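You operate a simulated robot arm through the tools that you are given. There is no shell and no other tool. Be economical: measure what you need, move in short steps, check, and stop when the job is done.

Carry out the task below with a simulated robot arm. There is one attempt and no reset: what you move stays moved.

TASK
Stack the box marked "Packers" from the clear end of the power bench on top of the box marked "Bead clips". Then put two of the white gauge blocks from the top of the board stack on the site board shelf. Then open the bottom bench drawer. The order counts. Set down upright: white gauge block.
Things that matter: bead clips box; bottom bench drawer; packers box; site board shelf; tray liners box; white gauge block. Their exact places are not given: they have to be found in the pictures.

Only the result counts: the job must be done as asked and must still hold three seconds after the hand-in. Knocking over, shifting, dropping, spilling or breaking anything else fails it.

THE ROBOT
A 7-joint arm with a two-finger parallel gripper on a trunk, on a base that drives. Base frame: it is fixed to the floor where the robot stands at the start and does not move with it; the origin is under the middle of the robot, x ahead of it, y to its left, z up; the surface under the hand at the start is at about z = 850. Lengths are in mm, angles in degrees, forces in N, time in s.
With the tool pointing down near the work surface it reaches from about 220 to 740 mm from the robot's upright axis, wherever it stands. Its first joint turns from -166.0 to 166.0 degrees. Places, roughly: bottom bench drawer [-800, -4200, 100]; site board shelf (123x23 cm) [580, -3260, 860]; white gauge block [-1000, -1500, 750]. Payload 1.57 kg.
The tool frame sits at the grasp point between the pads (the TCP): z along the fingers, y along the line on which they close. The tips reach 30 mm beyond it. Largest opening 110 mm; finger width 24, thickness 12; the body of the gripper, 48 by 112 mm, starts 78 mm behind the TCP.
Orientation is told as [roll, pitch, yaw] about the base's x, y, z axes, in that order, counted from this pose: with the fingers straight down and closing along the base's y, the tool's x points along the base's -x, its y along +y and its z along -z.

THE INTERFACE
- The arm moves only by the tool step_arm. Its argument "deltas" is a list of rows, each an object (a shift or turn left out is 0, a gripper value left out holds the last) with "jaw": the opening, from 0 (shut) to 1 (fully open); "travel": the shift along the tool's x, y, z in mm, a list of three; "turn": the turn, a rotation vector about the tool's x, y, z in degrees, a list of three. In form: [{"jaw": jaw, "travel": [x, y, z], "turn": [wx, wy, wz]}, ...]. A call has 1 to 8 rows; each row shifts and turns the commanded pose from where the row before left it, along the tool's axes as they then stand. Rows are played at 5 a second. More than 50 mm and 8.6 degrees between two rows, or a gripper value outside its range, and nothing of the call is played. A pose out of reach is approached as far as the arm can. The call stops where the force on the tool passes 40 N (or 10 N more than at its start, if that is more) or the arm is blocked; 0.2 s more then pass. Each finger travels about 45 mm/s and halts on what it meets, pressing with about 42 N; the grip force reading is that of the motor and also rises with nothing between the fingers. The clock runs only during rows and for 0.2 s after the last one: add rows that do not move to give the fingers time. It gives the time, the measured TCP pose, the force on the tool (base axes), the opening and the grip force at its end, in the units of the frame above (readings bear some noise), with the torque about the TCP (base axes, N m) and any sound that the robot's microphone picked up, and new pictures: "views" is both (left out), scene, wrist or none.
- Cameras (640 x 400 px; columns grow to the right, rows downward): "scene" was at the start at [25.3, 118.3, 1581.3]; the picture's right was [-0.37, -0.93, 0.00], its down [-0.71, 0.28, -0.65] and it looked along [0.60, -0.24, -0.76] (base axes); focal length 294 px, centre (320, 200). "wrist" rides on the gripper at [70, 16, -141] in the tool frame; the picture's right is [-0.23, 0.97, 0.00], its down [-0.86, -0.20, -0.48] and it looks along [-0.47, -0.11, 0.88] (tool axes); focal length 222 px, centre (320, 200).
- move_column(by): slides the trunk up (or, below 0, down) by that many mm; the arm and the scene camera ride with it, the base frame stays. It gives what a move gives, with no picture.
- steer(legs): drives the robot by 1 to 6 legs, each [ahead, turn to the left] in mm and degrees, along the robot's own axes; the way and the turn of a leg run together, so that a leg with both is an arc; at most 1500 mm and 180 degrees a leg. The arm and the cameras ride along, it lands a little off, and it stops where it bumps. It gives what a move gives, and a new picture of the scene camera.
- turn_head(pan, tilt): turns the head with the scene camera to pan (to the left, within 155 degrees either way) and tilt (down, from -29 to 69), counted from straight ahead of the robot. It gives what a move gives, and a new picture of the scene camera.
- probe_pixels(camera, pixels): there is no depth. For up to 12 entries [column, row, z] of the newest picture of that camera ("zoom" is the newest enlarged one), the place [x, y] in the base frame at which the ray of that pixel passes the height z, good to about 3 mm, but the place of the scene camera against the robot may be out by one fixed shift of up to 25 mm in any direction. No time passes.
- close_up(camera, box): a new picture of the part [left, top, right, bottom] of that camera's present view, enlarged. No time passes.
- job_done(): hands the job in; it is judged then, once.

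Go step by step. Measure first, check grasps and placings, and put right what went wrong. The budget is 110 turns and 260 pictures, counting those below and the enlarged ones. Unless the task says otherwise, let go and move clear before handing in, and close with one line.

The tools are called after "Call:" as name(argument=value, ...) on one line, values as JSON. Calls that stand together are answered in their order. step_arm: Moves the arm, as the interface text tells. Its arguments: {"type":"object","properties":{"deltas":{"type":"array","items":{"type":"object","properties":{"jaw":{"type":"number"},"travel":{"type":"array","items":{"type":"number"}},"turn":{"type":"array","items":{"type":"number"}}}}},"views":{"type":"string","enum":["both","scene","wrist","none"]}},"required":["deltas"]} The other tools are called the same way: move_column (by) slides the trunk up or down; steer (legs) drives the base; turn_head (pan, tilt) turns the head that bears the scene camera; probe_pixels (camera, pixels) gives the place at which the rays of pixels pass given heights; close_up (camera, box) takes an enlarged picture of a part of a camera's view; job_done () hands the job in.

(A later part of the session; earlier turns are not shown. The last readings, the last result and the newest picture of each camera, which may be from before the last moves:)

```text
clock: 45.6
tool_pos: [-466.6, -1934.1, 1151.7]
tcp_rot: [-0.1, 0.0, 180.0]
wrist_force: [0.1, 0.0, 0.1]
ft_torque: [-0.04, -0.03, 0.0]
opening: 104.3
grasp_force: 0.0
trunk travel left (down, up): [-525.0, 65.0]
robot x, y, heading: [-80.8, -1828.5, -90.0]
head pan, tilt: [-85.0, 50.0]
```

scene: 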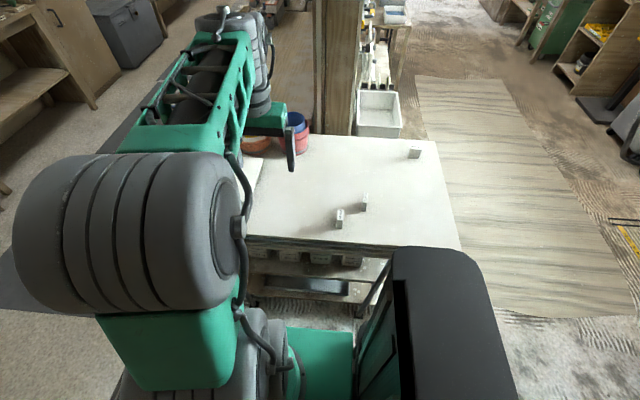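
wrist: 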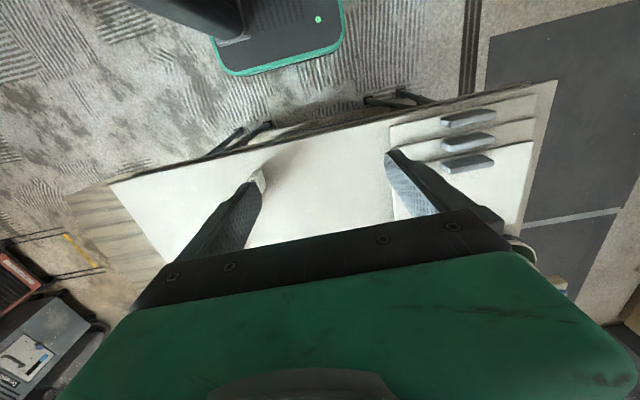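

Two blocks are at scene (340,220) and (365,205). I'll move the hand toward them and lower it for a wrist view.

Call:
step_arm(deltas=[{"travel": [-5, -45, 20]}, {"travel": [-5, -45, 20]}, {"travel": [-5, -40, 25]}, {"travel": [0, 0, 40]}, {"travel": [0, 0, 20]}, {"travel": [0, 0, 0]}])

Call:
close_up(camera="scene", box=[260, 130, 460, 270])

```text
clock: 47.0
tool_pos: [-480.0, -1801.6, 1026.4]
tcp_rot: [0.0, 0.0, -179.9]
wrist_force: [-0.6, -0.5, -0.6]
ft_torque: [0.02, 0.02, 0.0]
opening: 104.7
grasp_force: 0.2
trunk travel left (down, up): [-525.0, 65.0]
robot x, y, heading: [-79.2, -1824.5, -90.2]
head pan, tilt: [-85.0, 50.0]
```

scene: 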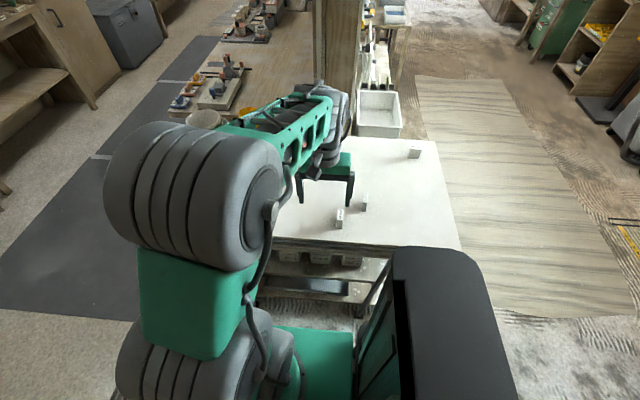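
wrist: 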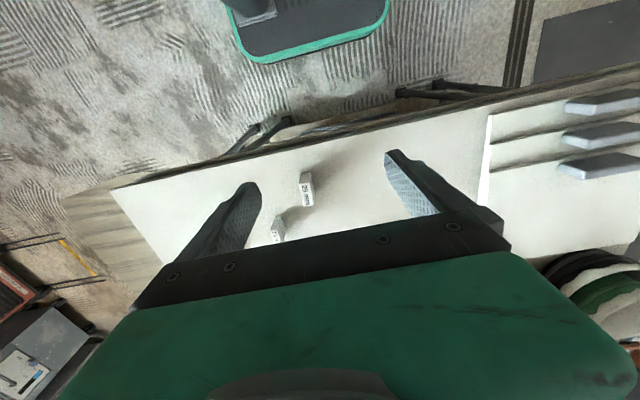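

```text
2.86 times, centred on (360, 200) of scene
```

zoom: 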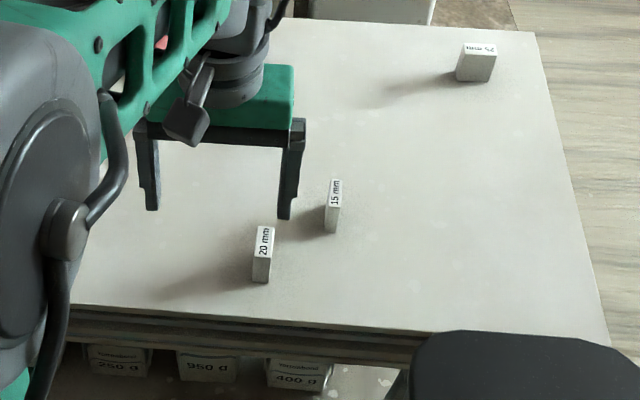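

The blocks are marked "20 mm" and "15 mm", and they stand upright. I'll zoom the wrist view to measure them.

Call:
close_up(camera="wrist", box=[240, 150, 360, 250])

```text
4.00 times, centred on (300, 200) of wrist
```

zoom: 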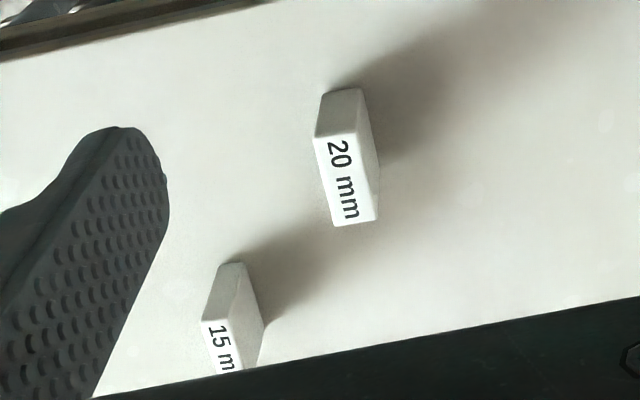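

Call:
probe_pixels(camera="zoom", pixels=[[323, 93, 760], [362, 88, 760], [323, 93, 780], [362, 88, 780], [314, 138, 800], [361, 131, 800], [379, 215, 800], [335, 227, 800], [314, 138, 820], [361, 131, 820], [379, 215, 820], [335, 227, 820]])

Call:
probe_pixels(camera="scene", pixels=[[342, 228, 770], [342, 211, 800], [365, 212, 770], [365, 195, 800]])

```text
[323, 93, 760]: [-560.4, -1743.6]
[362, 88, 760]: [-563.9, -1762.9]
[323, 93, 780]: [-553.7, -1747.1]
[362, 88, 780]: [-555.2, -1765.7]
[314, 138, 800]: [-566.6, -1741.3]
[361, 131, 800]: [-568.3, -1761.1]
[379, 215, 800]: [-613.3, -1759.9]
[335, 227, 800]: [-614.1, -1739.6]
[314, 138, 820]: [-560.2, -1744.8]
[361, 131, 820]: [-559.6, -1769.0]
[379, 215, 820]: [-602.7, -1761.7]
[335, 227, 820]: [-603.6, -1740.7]
```

```text
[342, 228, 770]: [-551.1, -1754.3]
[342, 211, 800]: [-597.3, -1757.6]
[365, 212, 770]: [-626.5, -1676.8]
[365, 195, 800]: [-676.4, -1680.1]
```

The block is about 20 (y) × 46 (x), its top is at z≈805, and its centre is near (-587,-1751). I'll move above it and narrow the jaw.

Call:
step_arm(deltas=[{"jaw": 0.6, "travel": [-40, -20, 0]}, {"travel": [-40, -20, 0]}, {"travel": [-27, -11, 20]}, {"travel": [0, 0, 40]}, {"travel": [0, 0, 40]}, {"travel": [0, 0, 0]}])

Call:
close_up(camera="wrist", box=[200, 80, 440, 230])

```text
clock: 48.4
tool_pos: [-587.0, -1750.0, 926.5]
tcp_rot: [-0.1, 0.1, -179.9]
wrist_force: [-0.9, 0.0, -0.6]
ft_torque: [0.0, -0.03, -0.02]
opening: 66.1
grasp_force: 0.0
trunk travel left (down, up): [-525.0, 65.0]
robot x, y, heading: [-82.3, -1825.1, -90.1]
head pan, tilt: [-85.0, 50.0]
```

scene: 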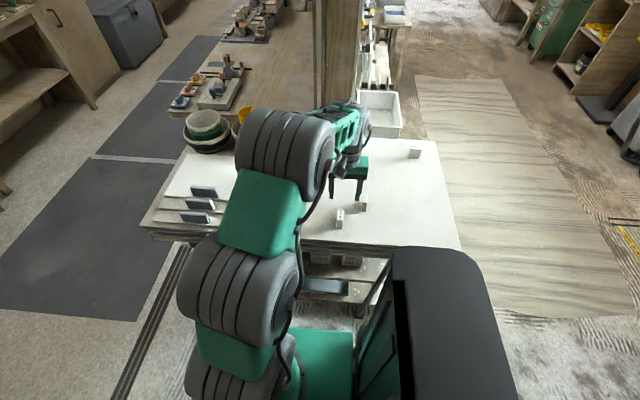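
wrist: 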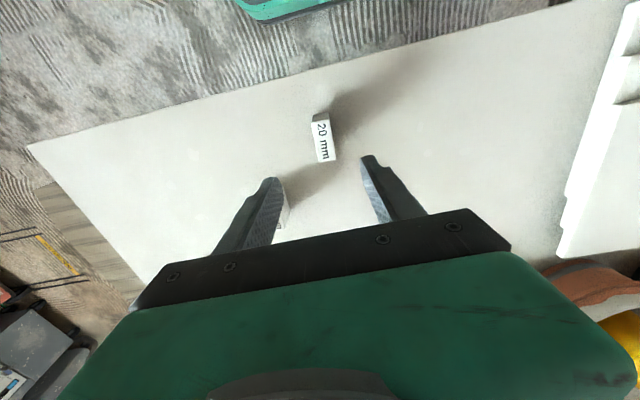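

```text
2.67 times, centred on (320, 155) of wrist
```

zoom: 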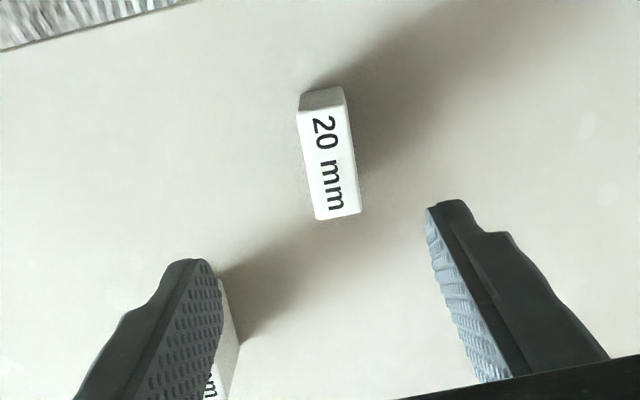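

Call:
probe_pixels(camera="zoom", pixels=[[297, 112, 800], [347, 104, 800], [360, 213, 800], [317, 220, 800], [297, 112, 790], [360, 213, 790], [303, 94, 750], [342, 88, 750], [303, 94, 765], [342, 88, 765], [239, 342, 755], [222, 280, 755]])

```text
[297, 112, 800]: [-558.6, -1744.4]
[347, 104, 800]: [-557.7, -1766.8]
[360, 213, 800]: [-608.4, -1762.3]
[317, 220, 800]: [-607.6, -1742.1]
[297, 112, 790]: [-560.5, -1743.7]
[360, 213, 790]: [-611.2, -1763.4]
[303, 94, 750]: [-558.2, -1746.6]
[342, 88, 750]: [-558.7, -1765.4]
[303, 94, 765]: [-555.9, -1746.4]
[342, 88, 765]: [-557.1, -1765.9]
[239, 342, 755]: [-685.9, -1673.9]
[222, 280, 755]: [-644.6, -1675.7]
```

The centre refines to (-583,-1754) with the top near 800. I'll shift and descend to TCP z≈790.

Call:
step_arm(deltas=[{"travel": [4, 4, 0]}, {"travel": [0, 0, 40]}, {"travel": [0, 0, 40]}, {"travel": [0, 0, 36]}, {"travel": [0, 0, 15]}, {"travel": [0, 0, 5]}, {"travel": [0, 0, 0]}])

```text
clock: 49.6
tool_pos: [-585.7, -1753.1, 810.0]
tcp_rot: [-0.1, -0.2, -179.9]
wrist_force: [6.6, 0.1, 15.6]
ft_torque: [-0.59, -0.4, 0.21]
opening: 66.2
grasp_force: 0.1
trunk travel left (down, up): [-525.0, 65.0]
robot x, y, heading: [-74.6, -1823.9, -89.9]
head pan, tilt: [-85.0, 50.0]
stopped in row 5: the force on the tool passed its limit at 47 N (the readings are from after the stop); the commanded pose is now the measured one
```

scene: 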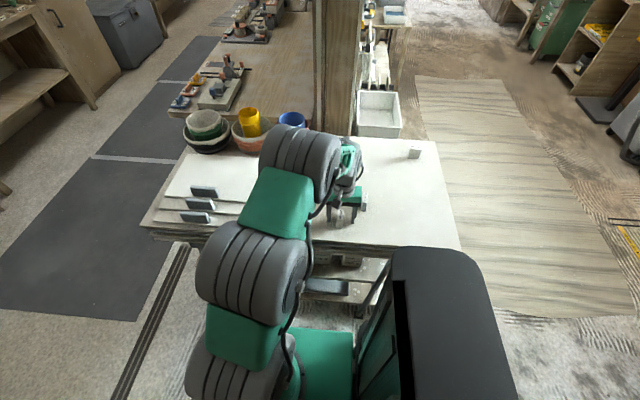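
wrist: 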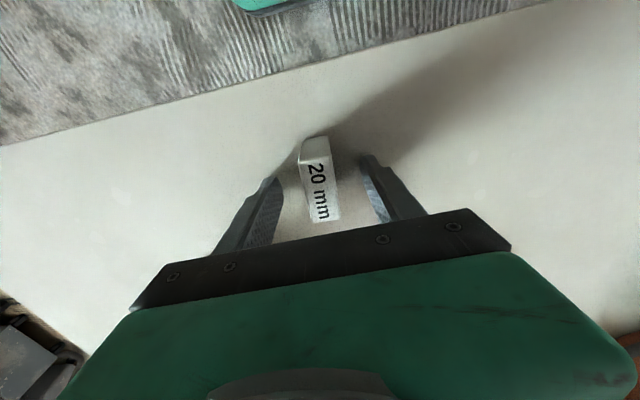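

The fingertips touched the board at TCP 810, so the board top is at about 779. I'll back up 5 mm and close.

Call:
step_arm(deltas=[{"travel": [3, 0, -5]}, {"jaw": 0.4}, {"jaw": 0.15}, {"jaw": 0.1}, {"travel": [0, 0, 0]}, {"travel": [0, 0, 0]}, {"travel": [0, 0, 0]}])

Call:
close_up(camera="wrist", box=[200, 80, 440, 230])

```text
clock: 51.2
tool_pos: [-582.6, -1754.5, 812.4]
tcp_rot: [-0.1, 0.0, -180.0]
wrist_force: [0.0, 0.1, 0.6]
ft_torque: [-0.02, -0.01, 0.0]
opening: 19.1
grasp_force: 33.2
trunk travel left (down, up): [-525.0, 65.0]
robot x, y, heading: [-81.7, -1824.6, -89.7]
head pan, tilt: [-85.0, 50.0]
```

scene: 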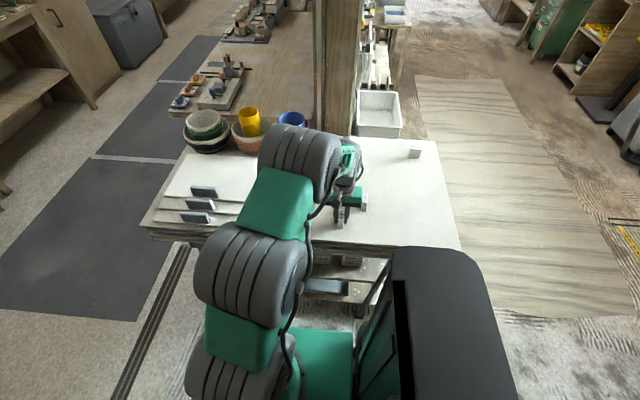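
wrist: 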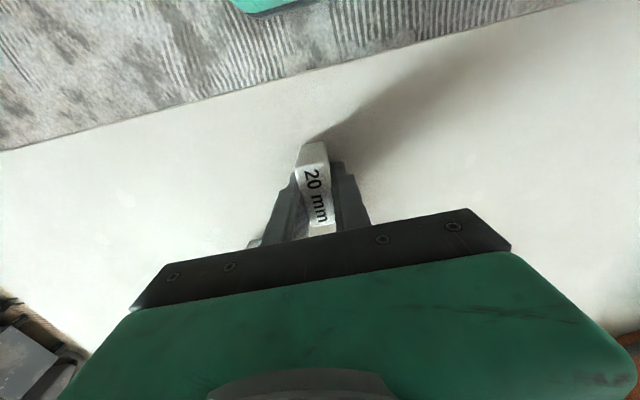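

```text
2.67 times, centred on (320, 155) of wrist
```

zoom: 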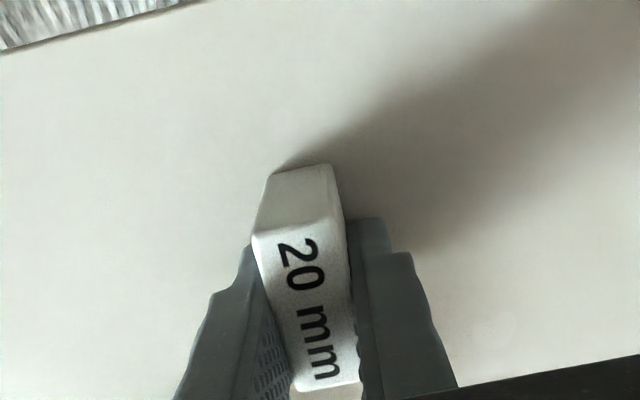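

The 20 mm block is gripped (opening 19). I'll lift, retract and swing to the front.

Call:
step_arm(deltas=[{"travel": [0, 0, -40]}, {"travel": [0, 0, -45]}, {"travel": [0, 0, -45]}, {"travel": [40, 10, -25]}, {"travel": [45, 10, -20]}, {"travel": [45, 10, -15]}, {"travel": [40, 10, -15]}, {"travel": [0, 0, 0]}], views="wrist")

Call:
step_arm(deltas=[{"travel": [0, 48, 0], "turn": [0, 0, -8.5]}, {"travel": [0, 48, 0], "turn": [0, 0, -8.5]}, {"travel": [0, 48, 0], "turn": [0, 0, -8.5]}, {"travel": [0, 48, 0], "turn": [0, 0, -8.5]}, {"travel": [0, 48, 0], "turn": [0, 0, -8.5]}, {"travel": [0, 48, 0], "turn": [0, 0, -8.5]}, {"travel": [0, 48, 0], "turn": [0, 0, -8.5]}, {"travel": [0, 48, 0], "turn": [0, 0, -8.5]}], views="none")

Call:
step_arm(deltas=[{"travel": [0, 48, 0], "turn": [0, 0, -8.5]}, {"travel": [0, 48, 0], "turn": [0, 0, -8.5]}, {"travel": [0, 48, 0], "turn": [0, 0, -5]}, {"travel": [0, 0, 0]}], views="wrist")

Call:
turn_head(pan=25, tilt=35)

```text
refused: row 5 steps farther than a row can; nothing moved
```

```text
clock: 53.0
tool_pos: [-400.8, -2071.9, 811.6]
tcp_rot: [-0.2, 0.0, -111.7]
wrist_force: [-0.7, 0.3, 0.2]
ft_torque: [0.0, 0.0, 0.02]
opening: 19.2
grasp_force: 32.8
trunk travel left (down, up): [-525.0, 65.0]
robot x, y, heading: [-77.7, -1825.0, -90.1]
head pan, tilt: [-85.0, 50.0]
```

```text
clock: 54.0
tool_pos: [-260.9, -2102.7, 814.1]
tcp_rot: [-0.1, 0.1, -89.9]
wrist_force: [0.4, -0.2, -0.8]
ft_torque: [0.01, 0.02, -0.03]
opening: 19.1
grasp_force: 33.6
trunk travel left (down, up): [-525.0, 65.0]
robot x, y, heading: [-78.3, -1826.7, -89.6]
head pan, tilt: [-85.0, 50.0]
```

wrist: 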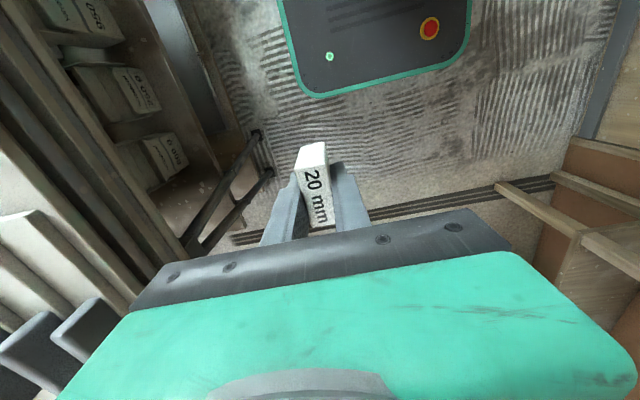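

```text
clock: 55.8
tool_pos: [-260.3, -2103.6, 814.7]
tcp_rot: [-0.1, 0.2, -89.8]
wrist_force: [-0.5, 0.6, -1.8]
ft_torque: [0.02, 0.03, -0.01]
opening: 19.2
grasp_force: 33.2
trunk travel left (down, up): [-525.0, 65.0]
robot x, y, heading: [-79.2, -1824.0, -90.2]
head pan, tilt: [25.0, 35.0]
```

scene: 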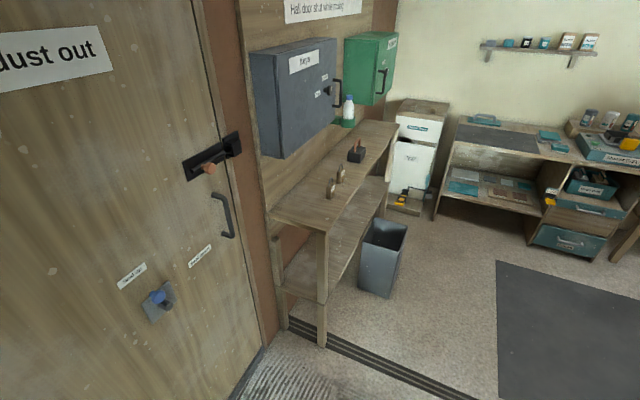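

The lift row was refused, so the swing ran at board height. No force event was reported and the block is still held, but I need to check that nothing on the table was disturbed.

Call:
turn_head(pan=-70, tilt=45)

Call:
close_up(camera="wrist", box=[240, 120, 400, 240])

```text
clock: 57.5
tool_pos: [-261.4, -2102.8, 814.8]
tcp_rot: [-0.1, 0.1, -89.9]
wrist_force: [0.2, 0.4, -0.4]
ft_torque: [-0.01, 0.02, -0.01]
opening: 19.0
grasp_force: 33.6
trunk travel left (down, up): [-525.0, 65.0]
robot x, y, heading: [-79.7, -1823.7, -90.2]
head pan, tilt: [-70.0, 45.0]
```

scene: 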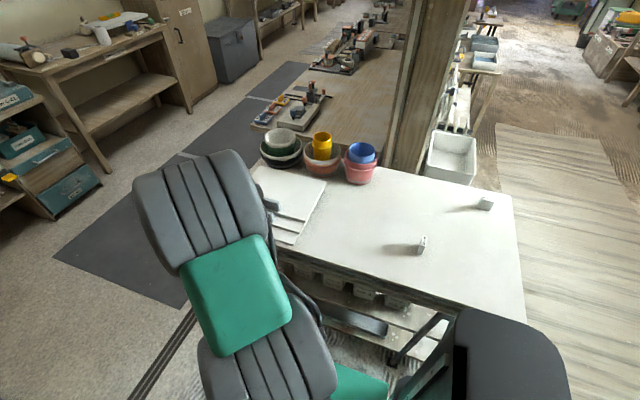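

```text
3.33 times, centred on (320, 180) of wrist
```

zoom: 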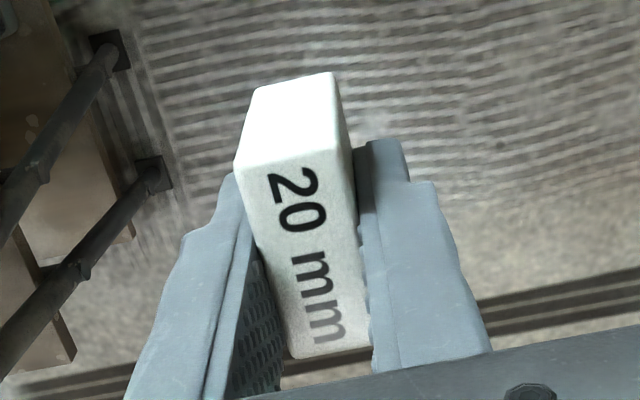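

The table looks undisturbed and the other two blocks still stand. I'll raise the arm to a safe height and check that before driving.

Call:
step_arm(deltas=[{"travel": [0, 0, -48]}, {"travel": [0, 0, -48]}, {"travel": [0, 0, -48]}, {"travel": [0, 0, -48]}, {"travel": [0, 0, -48]}, {"travel": [0, 48, 0]}, {"travel": [0, 48, 0]}, {"travel": [0, 0, 0]}], views="none")

```text
clock: 59.4
tool_pos: [-169.9, -2100.2, 1051.5]
tcp_rot: [-0.1, 0.0, -90.0]
wrist_force: [-0.1, 0.5, -0.8]
ft_torque: [0.0, 0.0, 0.01]
opening: 19.0
grasp_force: 33.4
trunk travel left (down, up): [-525.0, 65.0]
robot x, y, heading: [-79.0, -1826.6, -89.8]
head pan, tilt: [-70.0, 45.0]
```

Call:
steer(legs=[[490, 7], [490, -7]])

Call:
turn_head(pan=75, tilt=45)

```text
clock: 64.8
tool_pos: [-92.0, -3091.8, 1050.3]
tcp_rot: [-0.1, 0.1, -89.0]
wrist_force: [0.5, 0.4, -0.1]
ft_torque: [-0.03, 0.03, -0.02]
opening: 19.3
grasp_force: 33.0
trunk travel left (down, up): [-525.0, 65.0]
robot x, y, heading: [-4.5, -2814.0, -89.4]
head pan, tilt: [-70.0, 45.0]
```

scene: 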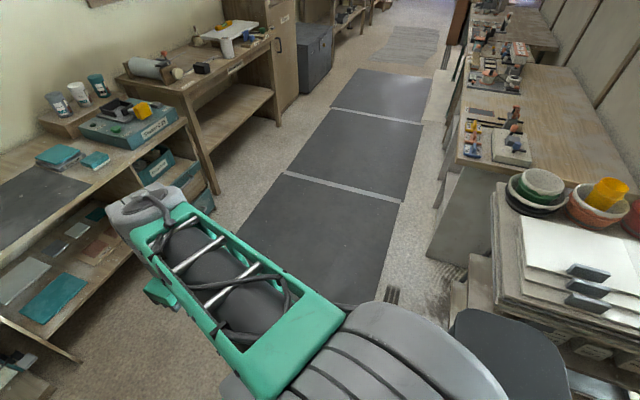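

```text
clock: 67.1
tool_pos: [-92.3, -3092.1, 1051.0]
tcp_rot: [-0.1, 0.2, -89.1]
wrist_force: [0.8, -0.8, -0.6]
ft_torque: [0.02, 0.01, 0.03]
opening: 19.1
grasp_force: 33.4
trunk travel left (down, up): [-525.0, 65.0]
robot x, y, heading: [-5.5, -2816.2, -89.2]
head pan, tilt: [75.0, 45.0]
```

scene: 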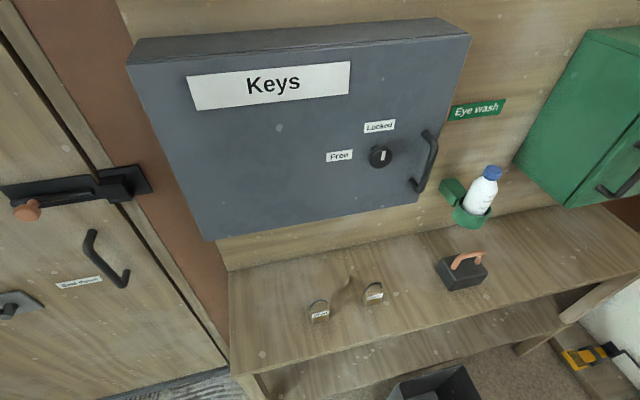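

Call:
probe_pixels(camera="scene", pixels=[[232, 374, 860], [228, 272, 860], [640, 272, 860], [600, 206, 860], [270, 330, 860], [320, 320, 860], [374, 304, 860], [412, 300, 860], [463, 288, 860], [205, 240, 1000], [205, 240, 1050], [205, 240, 1100]])

Call:
close_up(camera="scene", box=[200, 200, 520, 400])

```text
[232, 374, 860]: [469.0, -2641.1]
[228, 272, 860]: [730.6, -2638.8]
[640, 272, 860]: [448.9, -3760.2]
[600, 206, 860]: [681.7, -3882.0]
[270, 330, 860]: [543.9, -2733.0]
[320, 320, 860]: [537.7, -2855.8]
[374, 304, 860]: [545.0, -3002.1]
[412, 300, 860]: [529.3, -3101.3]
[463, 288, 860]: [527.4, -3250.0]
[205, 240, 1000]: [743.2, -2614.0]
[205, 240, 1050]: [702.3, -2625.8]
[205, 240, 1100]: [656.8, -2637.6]
```

```text
2.00 times, centred on (360, 300) of scene
```

zoom: 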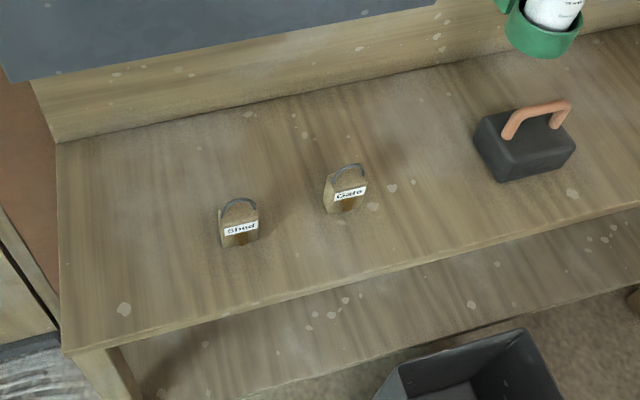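

The shelf spans x≈455–705 and y≈-2640…-3880, with padlocks at y≈-2856 and -3002. The near end around y≈-2700…-2790 is free. I'll swing the arm to the left side.

Call:
step_arm(deltas=[{"travel": [0, 45, 0]}, {"travel": [-20, 42, 0]}, {"travel": [-10, 47, 0], "turn": [0, 0, -8.5]}, {"travel": [0, 47, 0], "turn": [0, 0, -8.5]}, {"travel": [0, 47, 0], "turn": [0, 0, -8.5]}, {"travel": [0, 47, 0], "turn": [0, 0, -8.5]}, {"travel": [0, 47, 0], "turn": [0, 0, -8.5]}, {"travel": [0, 47, 0], "turn": [0, 0, -8.5]}], views="none")

Call:
step_arm(deltas=[{"travel": [0, 47, 0], "turn": [0, 0, -8.5]}, {"travel": [0, 47, 0], "turn": [0, 0, -8.5]}, {"travel": [0, 47, 0], "turn": [0, 0, -8.5]}, {"travel": [0, 47, 0], "turn": [0, 0, -8.5]}, {"travel": [0, 0, 0], "turn": [0, 0, -4]}, {"travel": [0, 0, 0]}])

```text
clock: 68.9
tool_pos: [248.5, -3020.7, 1051.7]
tcp_rot: [0.0, 0.1, -38.1]
wrist_force: [-0.2, 0.9, 0.3]
ft_torque: [-0.01, 0.02, 0.0]
opening: 19.3
grasp_force: 33.8
trunk travel left (down, up): [-525.0, 65.0]
robot x, y, heading: [-6.6, -2812.8, -89.3]
head pan, tilt: [75.0, 45.0]
```

```text
clock: 70.3
tool_pos: [326.3, -2847.6, 1048.8]
tcp_rot: [0.1, 0.1, -0.1]
wrist_force: [0.7, -0.4, 0.1]
ft_torque: [-0.01, 0.01, -0.01]
opening: 19.1
grasp_force: 33.6
trunk travel left (down, up): [-525.0, 65.0]
robot x, y, heading: [-6.4, -2815.7, -89.2]
head pan, tilt: [75.0, 45.0]
```

scene: 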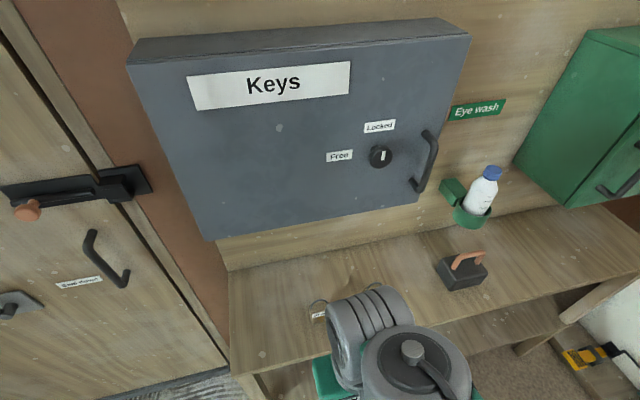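
wrist: 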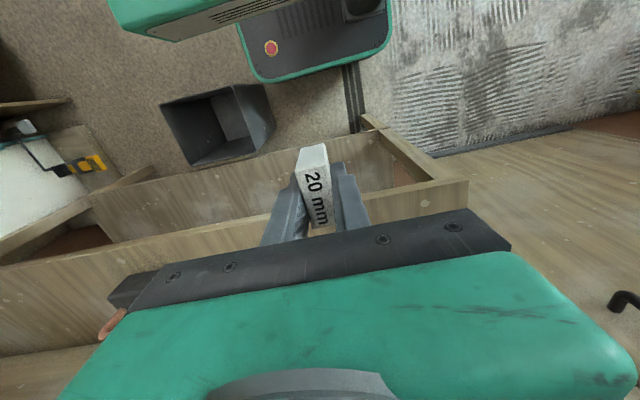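

The wrist shows the shelf's near corner at (467,180). I'll move over the free spot, to about (515,-2768), and lower to z≈970.

Call:
step_arm(deltas=[{"travel": [-25, 40, 0]}, {"travel": [-25, 40, 0]}, {"travel": [-47, 0, 0]}, {"travel": [-47, 0, 0]}, {"travel": [-46, 0, 0]}, {"travel": [0, 0, 40]}, {"travel": [0, 0, 40]}, {"travel": [0, 0, 0]}])

```text
clock: 72.1
tool_pos: [520.7, -2769.3, 968.2]
tcp_rot: [0.1, 0.1, -0.2]
wrist_force: [0.2, -0.1, 0.3]
ft_torque: [0.0, 0.01, -0.01]
opening: 19.2
grasp_force: 33.1
trunk travel left (down, up): [-525.0, 65.0]
robot x, y, heading: [-4.3, -2814.9, -89.2]
head pan, tilt: [75.0, 45.0]
```

scene: 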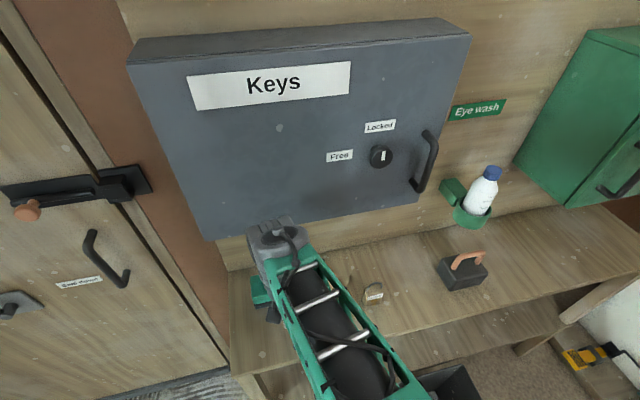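
wrist: 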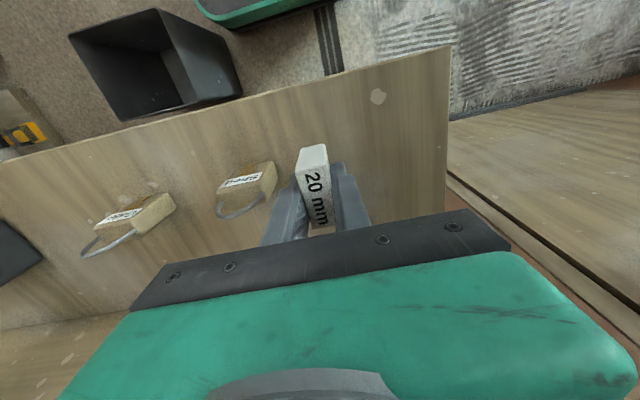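

Call:
probe_pixels(camera="wrist", pixels=[[450, 47, 860], [447, 180, 860], [200, 112, 860], [275, 165, 900], [262, 205, 860], [277, 185, 860]])

```text
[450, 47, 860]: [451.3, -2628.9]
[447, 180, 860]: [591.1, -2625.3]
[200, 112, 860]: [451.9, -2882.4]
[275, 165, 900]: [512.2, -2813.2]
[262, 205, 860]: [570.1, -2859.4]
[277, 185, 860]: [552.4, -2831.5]
```

I'll shift +18 in y for clearance from the padlock, lower to 902, then creep down.

Call:
step_arm(deltas=[{"travel": [0, 18, 0]}, {"travel": [0, 0, 40]}, {"travel": [0, 0, 20]}, {"travel": [0, 0, 0]}], views="none")

Call:
step_arm(deltas=[{"travel": [0, 0, 3]}, {"travel": [0, 0, 3]}, {"travel": [0, 0, 0]}], views="wrist")

```text
clock: 73.1
tool_pos: [520.8, -2751.9, 906.4]
tcp_rot: [0.1, 0.2, -0.1]
wrist_force: [0.1, 0.0, -0.3]
ft_torque: [0.01, -0.02, 0.01]
opening: 19.1
grasp_force: 32.9
trunk travel left (down, up): [-525.0, 65.0]
robot x, y, heading: [-5.4, -2816.4, -89.4]
head pan, tilt: [75.0, 45.0]
```

```text
clock: 73.9
tool_pos: [518.7, -2752.2, 902.5]
tcp_rot: [0.0, 0.0, -0.1]
wrist_force: [0.3, 0.2, 0.2]
ft_torque: [0.0, -0.03, -0.01]
opening: 19.2
grasp_force: 33.2
trunk travel left (down, up): [-525.0, 65.0]
robot x, y, heading: [-6.9, -2818.2, -89.2]
head pan, tilt: [75.0, 45.0]
```

wrist: 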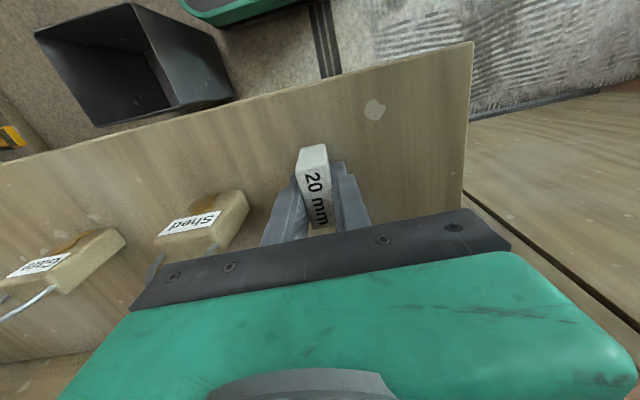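

Call:
step_arm(deltas=[{"travel": [0, 0, 2]}, {"travel": [0, 0, 2]}, {"travel": [0, 0, 0]}], views="none")

Call:
step_arm(deltas=[{"travel": [0, 0, 2]}, {"travel": [0, 0, 0]}], views="none")

```text
clock: 74.7
tool_pos: [518.0, -2752.4, 898.9]
tcp_rot: [0.1, 0.1, -0.1]
wrist_force: [0.5, 0.0, -0.3]
ft_torque: [0.0, 0.0, 0.03]
opening: 19.0
grasp_force: 33.1
trunk travel left (down, up): [-525.0, 65.0]
robot x, y, heading: [-4.0, -2815.8, -89.3]
head pan, tilt: [75.0, 45.0]
```

```text
clock: 75.3
tool_pos: [517.6, -2752.6, 896.5]
tcp_rot: [0.1, 0.1, -0.1]
wrist_force: [-0.4, -0.5, -0.1]
ft_torque: [0.0, -0.03, 0.01]
opening: 19.2
grasp_force: 33.2
trunk travel left (down, up): [-525.0, 65.0]
robot x, y, heading: [-7.7, -2813.2, -89.0]
head pan, tilt: [75.0, 45.0]
```

Call:
step_arm(deltas=[{"travel": [0, 0, 2]}, {"travel": [0, 0, 0]}], views="none")

Call:
step_arm(deltas=[{"travel": [0, 0, 2]}, {"travel": [0, 0, 0]}], views="none")

Call:
step_arm(deltas=[{"travel": [0, 0, 1.5]}, {"travel": [0, 0, 0]}], views="wrist")

```text
clock: 75.9
tool_pos: [518.8, -2752.7, 896.0]
tcp_rot: [0.1, 0.1, -0.1]
wrist_force: [-0.2, -0.5, -0.1]
ft_torque: [-0.01, 0.0, -0.02]
opening: 19.1
grasp_force: 33.4
trunk travel left (down, up): [-525.0, 65.0]
robot x, y, heading: [-1.9, -2811.9, -89.3]
head pan, tilt: [75.0, 45.0]
```

```text
clock: 76.5
tool_pos: [517.8, -2752.0, 894.8]
tcp_rot: [0.1, 0.1, -0.2]
wrist_force: [0.1, -0.4, 0.0]
ft_torque: [-0.01, -0.03, 0.01]
opening: 19.1
grasp_force: 33.7
trunk travel left (down, up): [-525.0, 65.0]
robot x, y, heading: [-4.6, -2815.9, -89.1]
head pan, tilt: [75.0, 45.0]
```

```text
clock: 77.1
tool_pos: [516.7, -2752.2, 892.1]
tcp_rot: [0.2, 0.2, -0.1]
wrist_force: [0.4, -0.1, -0.6]
ft_torque: [0.02, -0.01, 0.02]
opening: 19.2
grasp_force: 33.4
trunk travel left (down, up): [-525.0, 65.0]
robot x, y, heading: [-2.4, -2813.4, -89.2]
head pan, tilt: [75.0, 45.0]
```

wrist: 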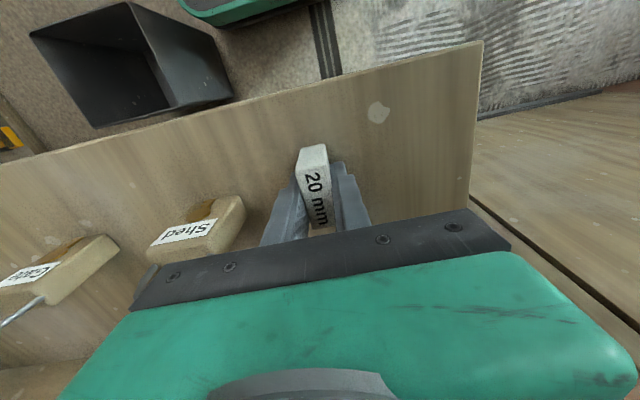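

Call:
step_arm(deltas=[{"travel": [0, 0, 2]}, {"travel": [0, 0, 0]}], views="none")

Call:
step_arm(deltas=[{"travel": [0, 0, 2]}, {"travel": [0, 0, 0]}], views="none")

Call:
step_arm(deltas=[{"travel": [0, 0, 1.5]}, {"travel": [0, 0, 0]}], views="wrist")

```text
clock: 77.7
tool_pos: [518.5, -2753.0, 891.5]
tcp_rot: [0.1, 0.1, -0.1]
wrist_force: [-2.7, 0.4, 9.4]
ft_torque: [-0.03, 0.08, 0.01]
opening: 19.0
grasp_force: 33.8
trunk travel left (down, up): [-525.0, 65.0]
robot x, y, heading: [-7.3, -2816.5, -89.2]
head pan, tilt: [75.0, 45.0]
```

```text
clock: 78.3
tool_pos: [518.8, -2752.4, 891.6]
tcp_rot: [0.1, -0.2, -0.2]
wrist_force: [-3.0, -1.4, 23.6]
ft_torque: [-0.05, 0.2, 0.0]
opening: 19.5
grasp_force: 33.1
trunk travel left (down, up): [-525.0, 65.0]
robot x, y, heading: [-6.7, -2815.1, -89.1]
head pan, tilt: [75.0, 45.0]
```

```text
clock: 78.9
tool_pos: [518.7, -2752.2, 889.8]
tcp_rot: [0.1, -0.3, -0.3]
wrist_force: [1.1, -1.0, 29.4]
ft_torque: [-0.22, 0.13, 0.09]
opening: 19.1
grasp_force: 32.8
trunk travel left (down, up): [-525.0, 65.0]
robot x, y, heading: [-2.3, -2816.2, -89.1]
head pan, tilt: [75.0, 45.0]
```

wrist: 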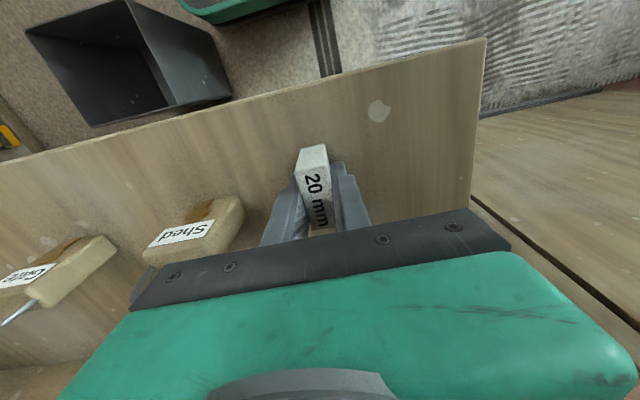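

The block is in contact with the shelf at about z≈891. I'll relieve the press, then open slowly.

Call:
step_arm(deltas=[{"travel": [0, 0, -4]}, {"travel": [0, 0, 0]}, {"jaw": 0.2}, {"jaw": 0.26}, {"jaw": 0.34}, {"jaw": 0.38}, {"travel": [0, 0, 0]}, {"travel": [0, 0, 0]}], views="wrist")

Call:
step_arm(deltas=[{"travel": [0, 0, -20]}, {"travel": [0, 0, -40]}, {"travel": [0, 0, -40]}, {"travel": [0, 0, -40]}, {"travel": [0, 0, 0]}], views="wrist")

```text
clock: 80.7
tool_pos: [518.0, -2752.2, 891.2]
tcp_rot: [0.1, 0.2, -0.2]
wrist_force: [0.6, -0.7, 0.2]
ft_torque: [-0.04, -0.05, 0.01]
opening: 41.9
grasp_force: 0.1
trunk travel left (down, up): [-525.0, 65.0]
robot x, y, heading: [-5.2, -2814.9, -89.2]
head pan, tilt: [75.0, 45.0]
```

wrist: 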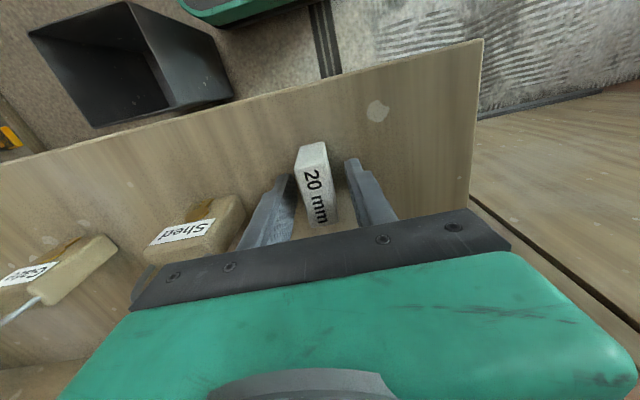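

```text
clock: 81.9
tool_pos: [517.9, -2755.3, 1032.1]
tcp_rot: [0.1, 0.1, -0.1]
wrist_force: [0.9, -0.2, 0.1]
ft_torque: [0.01, 0.0, 0.03]
opening: 42.1
grasp_force: 0.1
trunk travel left (down, up): [-525.0, 65.0]
robot x, y, heading: [-10.7, -2816.9, -89.4]
head pan, tilt: [75.0, 45.0]
```

wrist: 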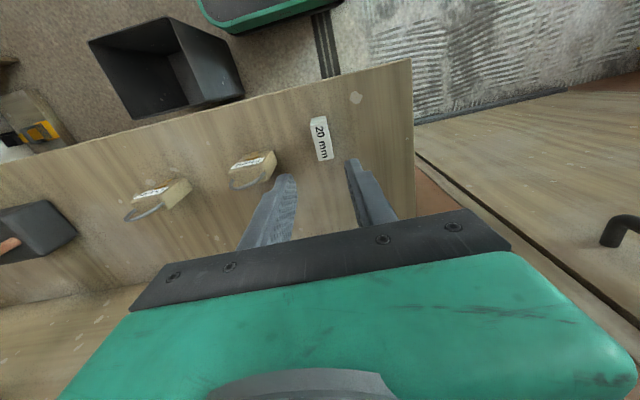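

The 20 mm block stands upright on the shelf. I'll retract and swing clockwise to the right side.

Call:
step_arm(deltas=[{"travel": [38, -12, 0]}, {"travel": [38, -12, 0]}, {"travel": [38, -12, 0]}, {"travel": [38, -12, 0]}, {"travel": [38, -12, 0]}, {"travel": [0, 0, 0]}], views="none")

Call:
turn_head(pan=75, tilt=45)

```text
clock: 83.3
tool_pos: [329.2, -2816.9, 1031.0]
tcp_rot: [0.1, 0.1, -0.2]
wrist_force: [0.2, 0.7, 0.3]
ft_torque: [0.02, 0.01, -0.01]
opening: 41.8
grasp_force: 0.1
trunk travel left (down, up): [-525.0, 65.0]
robot x, y, heading: [-8.2, -2810.7, -89.0]
head pan, tilt: [75.0, 45.0]
```

```text
clock: 83.9
tool_pos: [329.6, -2816.4, 1029.4]
tcp_rot: [0.1, 0.1, -0.1]
wrist_force: [0.2, 0.3, -0.9]
ft_torque: [0.02, 0.01, 0.01]
opening: 41.8
grasp_force: 0.1
trunk travel left (down, up): [-525.0, 65.0]
robot x, y, heading: [-7.6, -2817.8, -89.1]
head pan, tilt: [75.0, 45.0]
```

scene: 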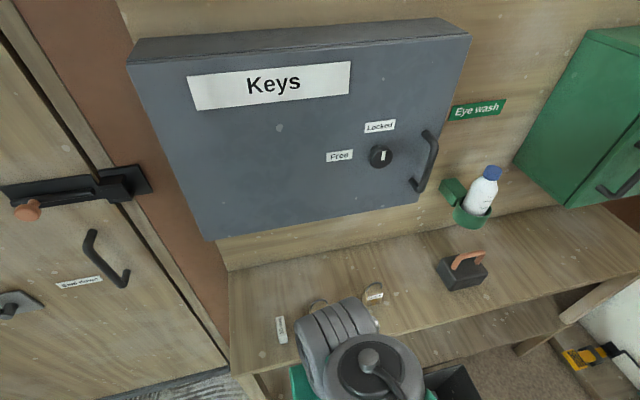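

Call:
step_arm(deltas=[{"travel": [0, -48, -4], "turn": [0, 0, 8.5]}, {"travel": [0, -48, -4], "turn": [0, 0, 8.5]}, {"travel": [0, -48, -4], "turn": [0, 0, 8.5]}, {"travel": [0, -48, -4], "turn": [0, 0, 8.5]}, {"travel": [0, -48, -4], "turn": [0, 0, 8.5]}, {"travel": [0, -48, -4], "turn": [0, 0, 8.5]}, {"travel": [0, -48, -4], "turn": [0, 0, 8.5]}, {"travel": [0, -48, -4], "turn": [0, 0, 8.5]}], views="none")

Call:
step_arm(deltas=[{"travel": [0, -48, 0], "turn": [0, 0, 8.5]}, {"travel": [0, -48, 0], "turn": [0, 0, 8.5]}, {"travel": [0, -48, 0], "turn": [0, 0, 8.5]}, {"travel": [0, -48, 0], "turn": [0, 0, 8.5]}, {"travel": [0, -48, 0], "turn": [0, 0, 8.5]}, {"travel": [0, -48, 0], "turn": [0, 0, 8.5]}, {"travel": [0, -48, 0], "turn": [0, 0, 8.5]}, {"travel": [0, -48, 0], "turn": [0, 0, 8.5]}], views="none")

Call:
turn_head(pan=-85, tilt=45)

```text
clock: 85.7
tool_pos: [148.5, -3123.3, 1062.7]
tcp_rot: [0.0, 0.1, -68.3]
wrist_force: [-0.7, -0.4, -0.7]
ft_torque: [0.02, 0.01, 0.01]
opening: 41.9
grasp_force: 0.0
trunk travel left (down, up): [-525.0, 65.0]
robot x, y, heading: [-4.4, -2817.2, -89.3]
head pan, tilt: [75.0, 45.0]
```

```text
clock: 87.5
tool_pos: [-216.3, -3077.7, 1060.8]
tcp_rot: [-0.1, 0.0, -136.3]
wrist_force: [0.6, 0.4, 0.2]
ft_torque: [-0.02, -0.01, 0.01]
opening: 41.8
grasp_force: 0.1
trunk travel left (down, up): [-525.0, 65.0]
robot x, y, heading: [-6.4, -2816.3, -89.3]
head pan, tilt: [75.0, 45.0]
```

```text
clock: 90.0
tool_pos: [-214.4, -3079.1, 1060.1]
tcp_rot: [-0.1, 0.0, -136.1]
wrist_force: [0.3, 0.3, 0.7]
ft_torque: [-0.02, -0.02, 0.01]
opening: 42.0
grasp_force: 0.1
trunk travel left (down, up): [-525.0, 65.0]
robot x, y, heading: [-5.4, -2815.7, -89.2]
head pan, tilt: [-85.0, 45.0]
```

scene: 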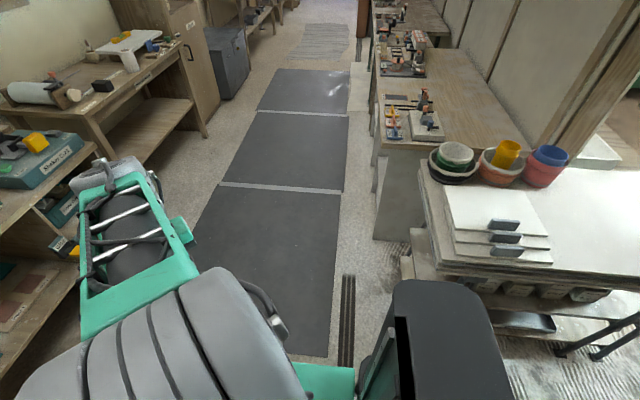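

The sheets and handles on the table look the same as before. I'll reverse back beside the table, to about (-80,-1740).

Call:
steer(legs=[[-538, 7], [-538, -7.8]])

Call:
step_arm(deltas=[{"travel": [0, -48, 0], "turn": [0, 0, 8.5]}, {"travel": [0, -48, 0], "turn": [0, 0, 8.5]}, {"travel": [0, -48, 0], "turn": [0, 0, 8.5]}, {"travel": [0, -48, 0], "turn": [0, 0, 8.5]}, {"travel": [0, -48, 0], "turn": [0, 0, 8.5]}, {"travel": [0, 0, 0]}])

```text
clock: 95.8
tool_pos: [-297.6, -2005.6, 1060.3]
tcp_rot: [-0.1, 0.0, -136.7]
wrist_force: [0.1, -0.1, 0.5]
ft_torque: [-0.02, -0.01, -0.07]
opening: 41.2
grasp_force: 0.1
trunk travel left (down, up): [-525.0, 65.0]
robot x, y, heading: [-87.3, -1743.4, -89.5]
head pan, tilt: [-85.0, 45.0]
```

scene: 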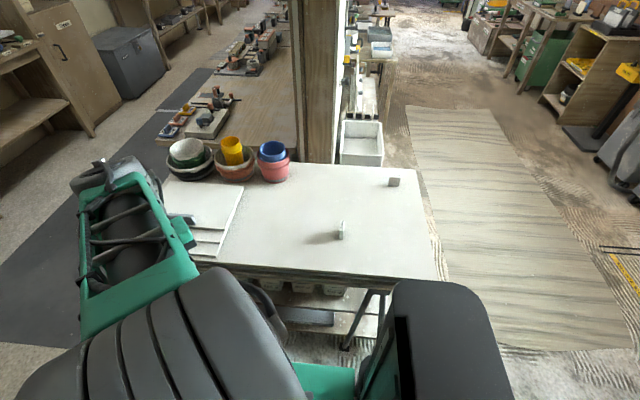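

```text
clock: 97.2
tool_pos: [-403.6, -1796.2, 1060.9]
tcp_rot: [-0.1, 0.0, -179.4]
wrist_force: [0.3, 0.3, -0.8]
ft_torque: [0.0, 0.02, 0.01]
opening: 41.9
grasp_force: 0.1
trunk travel left (down, up): [-525.0, 65.0]
robot x, y, heading: [-86.2, -1745.6, -89.5]
head pan, tilt: [-85.0, 45.0]
```

scene: 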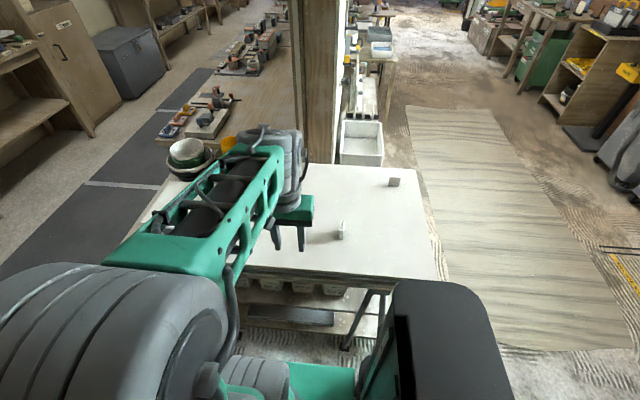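
wrist: 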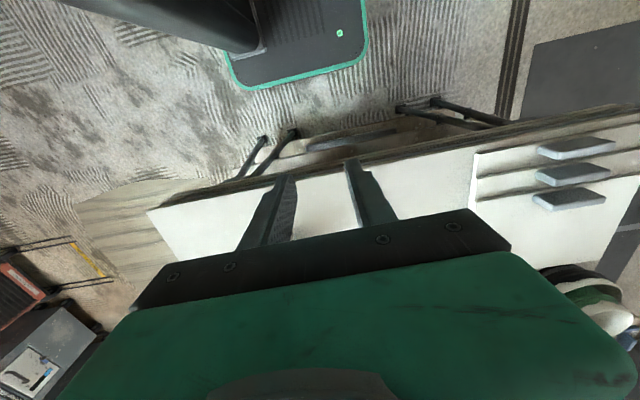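

Call:
step_arm(deltas=[{"jaw": 0.55, "travel": [-42, -20, 0]}, {"travel": [-42, -20, 0]}, {"travel": [-42, -20, 0]}, {"travel": [-40, -21, 0]}, {"travel": [0, 0, 40]}, {"travel": [0, 0, 40]}, {"travel": [0, 0, 0]}], views="wrist")

Call:
close_up(camera="wrist", box=[200, 90, 440, 240])

```text
clock: 98.8
tool_pos: [-572.8, -1718.4, 983.6]
tcp_rot: [-0.1, -0.1, -179.2]
wrist_force: [0.5, 1.0, -0.4]
ft_torque: [0.0, 0.03, -0.05]
opening: 60.4
grasp_force: 0.1
trunk travel left (down, up): [-525.0, 65.0]
robot x, y, heading: [-85.8, -1748.6, -89.8]
head pan, tilt: [-85.0, 45.0]
```

wrist: 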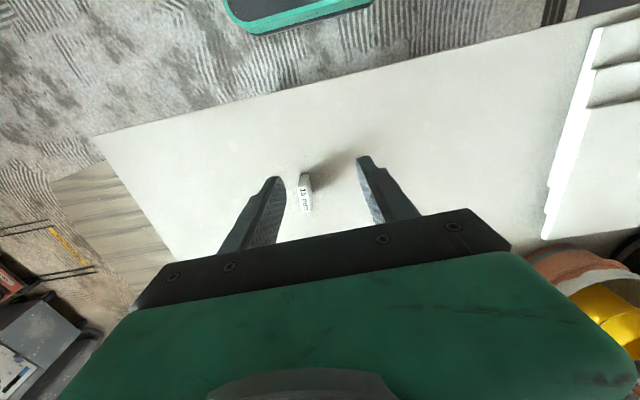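

```text
2.67 times, centred on (320, 165) of wrist
```

zoom: 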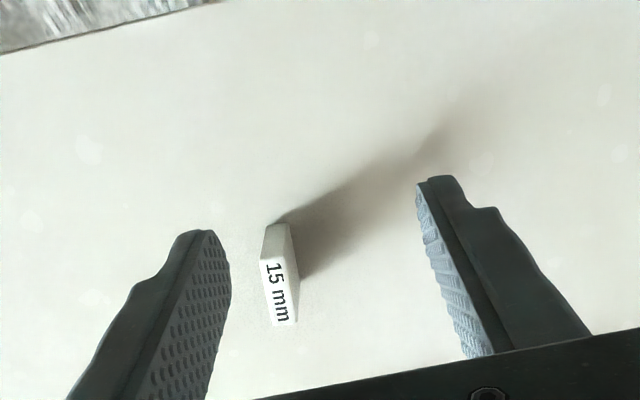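

Call:
probe_pixels(camera="zoom", pixels=[[265, 227, 779], [289, 222, 779], [260, 260, 820], [289, 255, 820], [297, 322, 820], [271, 326, 820], [260, 260, 830], [289, 255, 830], [297, 322, 830], [271, 326, 830]])

```text
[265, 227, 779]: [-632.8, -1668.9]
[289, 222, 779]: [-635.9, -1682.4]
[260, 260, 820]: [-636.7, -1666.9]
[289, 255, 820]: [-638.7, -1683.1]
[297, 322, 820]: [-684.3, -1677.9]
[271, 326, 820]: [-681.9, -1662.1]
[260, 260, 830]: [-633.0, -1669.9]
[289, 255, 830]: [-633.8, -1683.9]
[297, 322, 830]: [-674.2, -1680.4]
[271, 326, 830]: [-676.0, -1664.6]
```

The 15 mm block is centred at about (-656,-1674) and turned about −6°. I'll move above it, align and descend to about z=816.

Call:
step_arm(deltas=[{"travel": [-41, -22, 0], "turn": [0, 0, 5.5]}, {"travel": [-42, -18, 0]}, {"travel": [0, 0, 40]}, {"travel": [0, 0, 40]}, {"travel": [0, 0, 0]}], views="wrist")

Call:
close_up(camera="wrist", box=[200, 90, 440, 240])

```text
clock: 100.0
tool_pos: [-652.4, -1674.8, 900.1]
tcp_rot: [-0.1, -0.1, 175.3]
wrist_force: [1.3, 0.1, 0.8]
ft_torque: [0.0, -0.02, 0.01]
opening: 60.6
grasp_force: 0.0
trunk travel left (down, up): [-525.0, 65.0]
robot x, y, heading: [-83.5, -1747.6, -89.8]
head pan, tilt: [-85.0, 45.0]
```

wrist: 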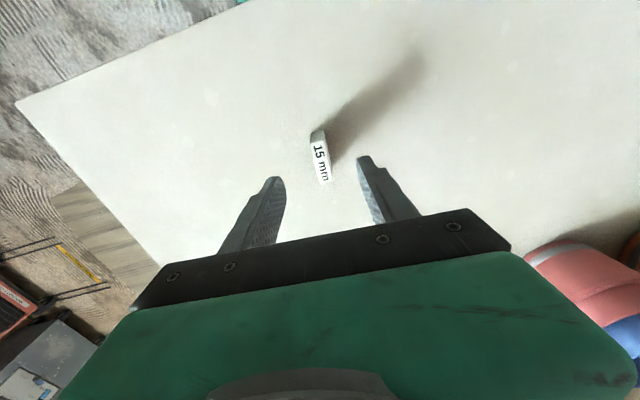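

```text
2.67 times, centred on (320, 165) of wrist
```

zoom: 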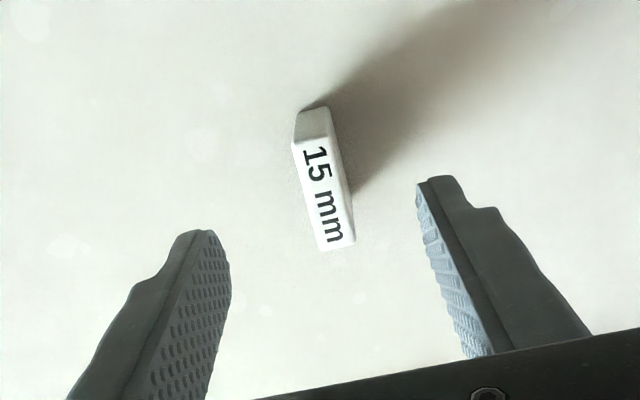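

Call:
probe_pixels(camera="zoom", pixels=[[292, 143, 829], [331, 137, 829], [355, 240, 829], [320, 250, 829], [299, 111, 779], [329, 108, 779]])

```text
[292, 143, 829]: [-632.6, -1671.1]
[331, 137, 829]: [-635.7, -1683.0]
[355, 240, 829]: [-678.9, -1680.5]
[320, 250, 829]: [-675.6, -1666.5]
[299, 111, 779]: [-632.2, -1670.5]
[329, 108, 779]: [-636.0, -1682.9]
```

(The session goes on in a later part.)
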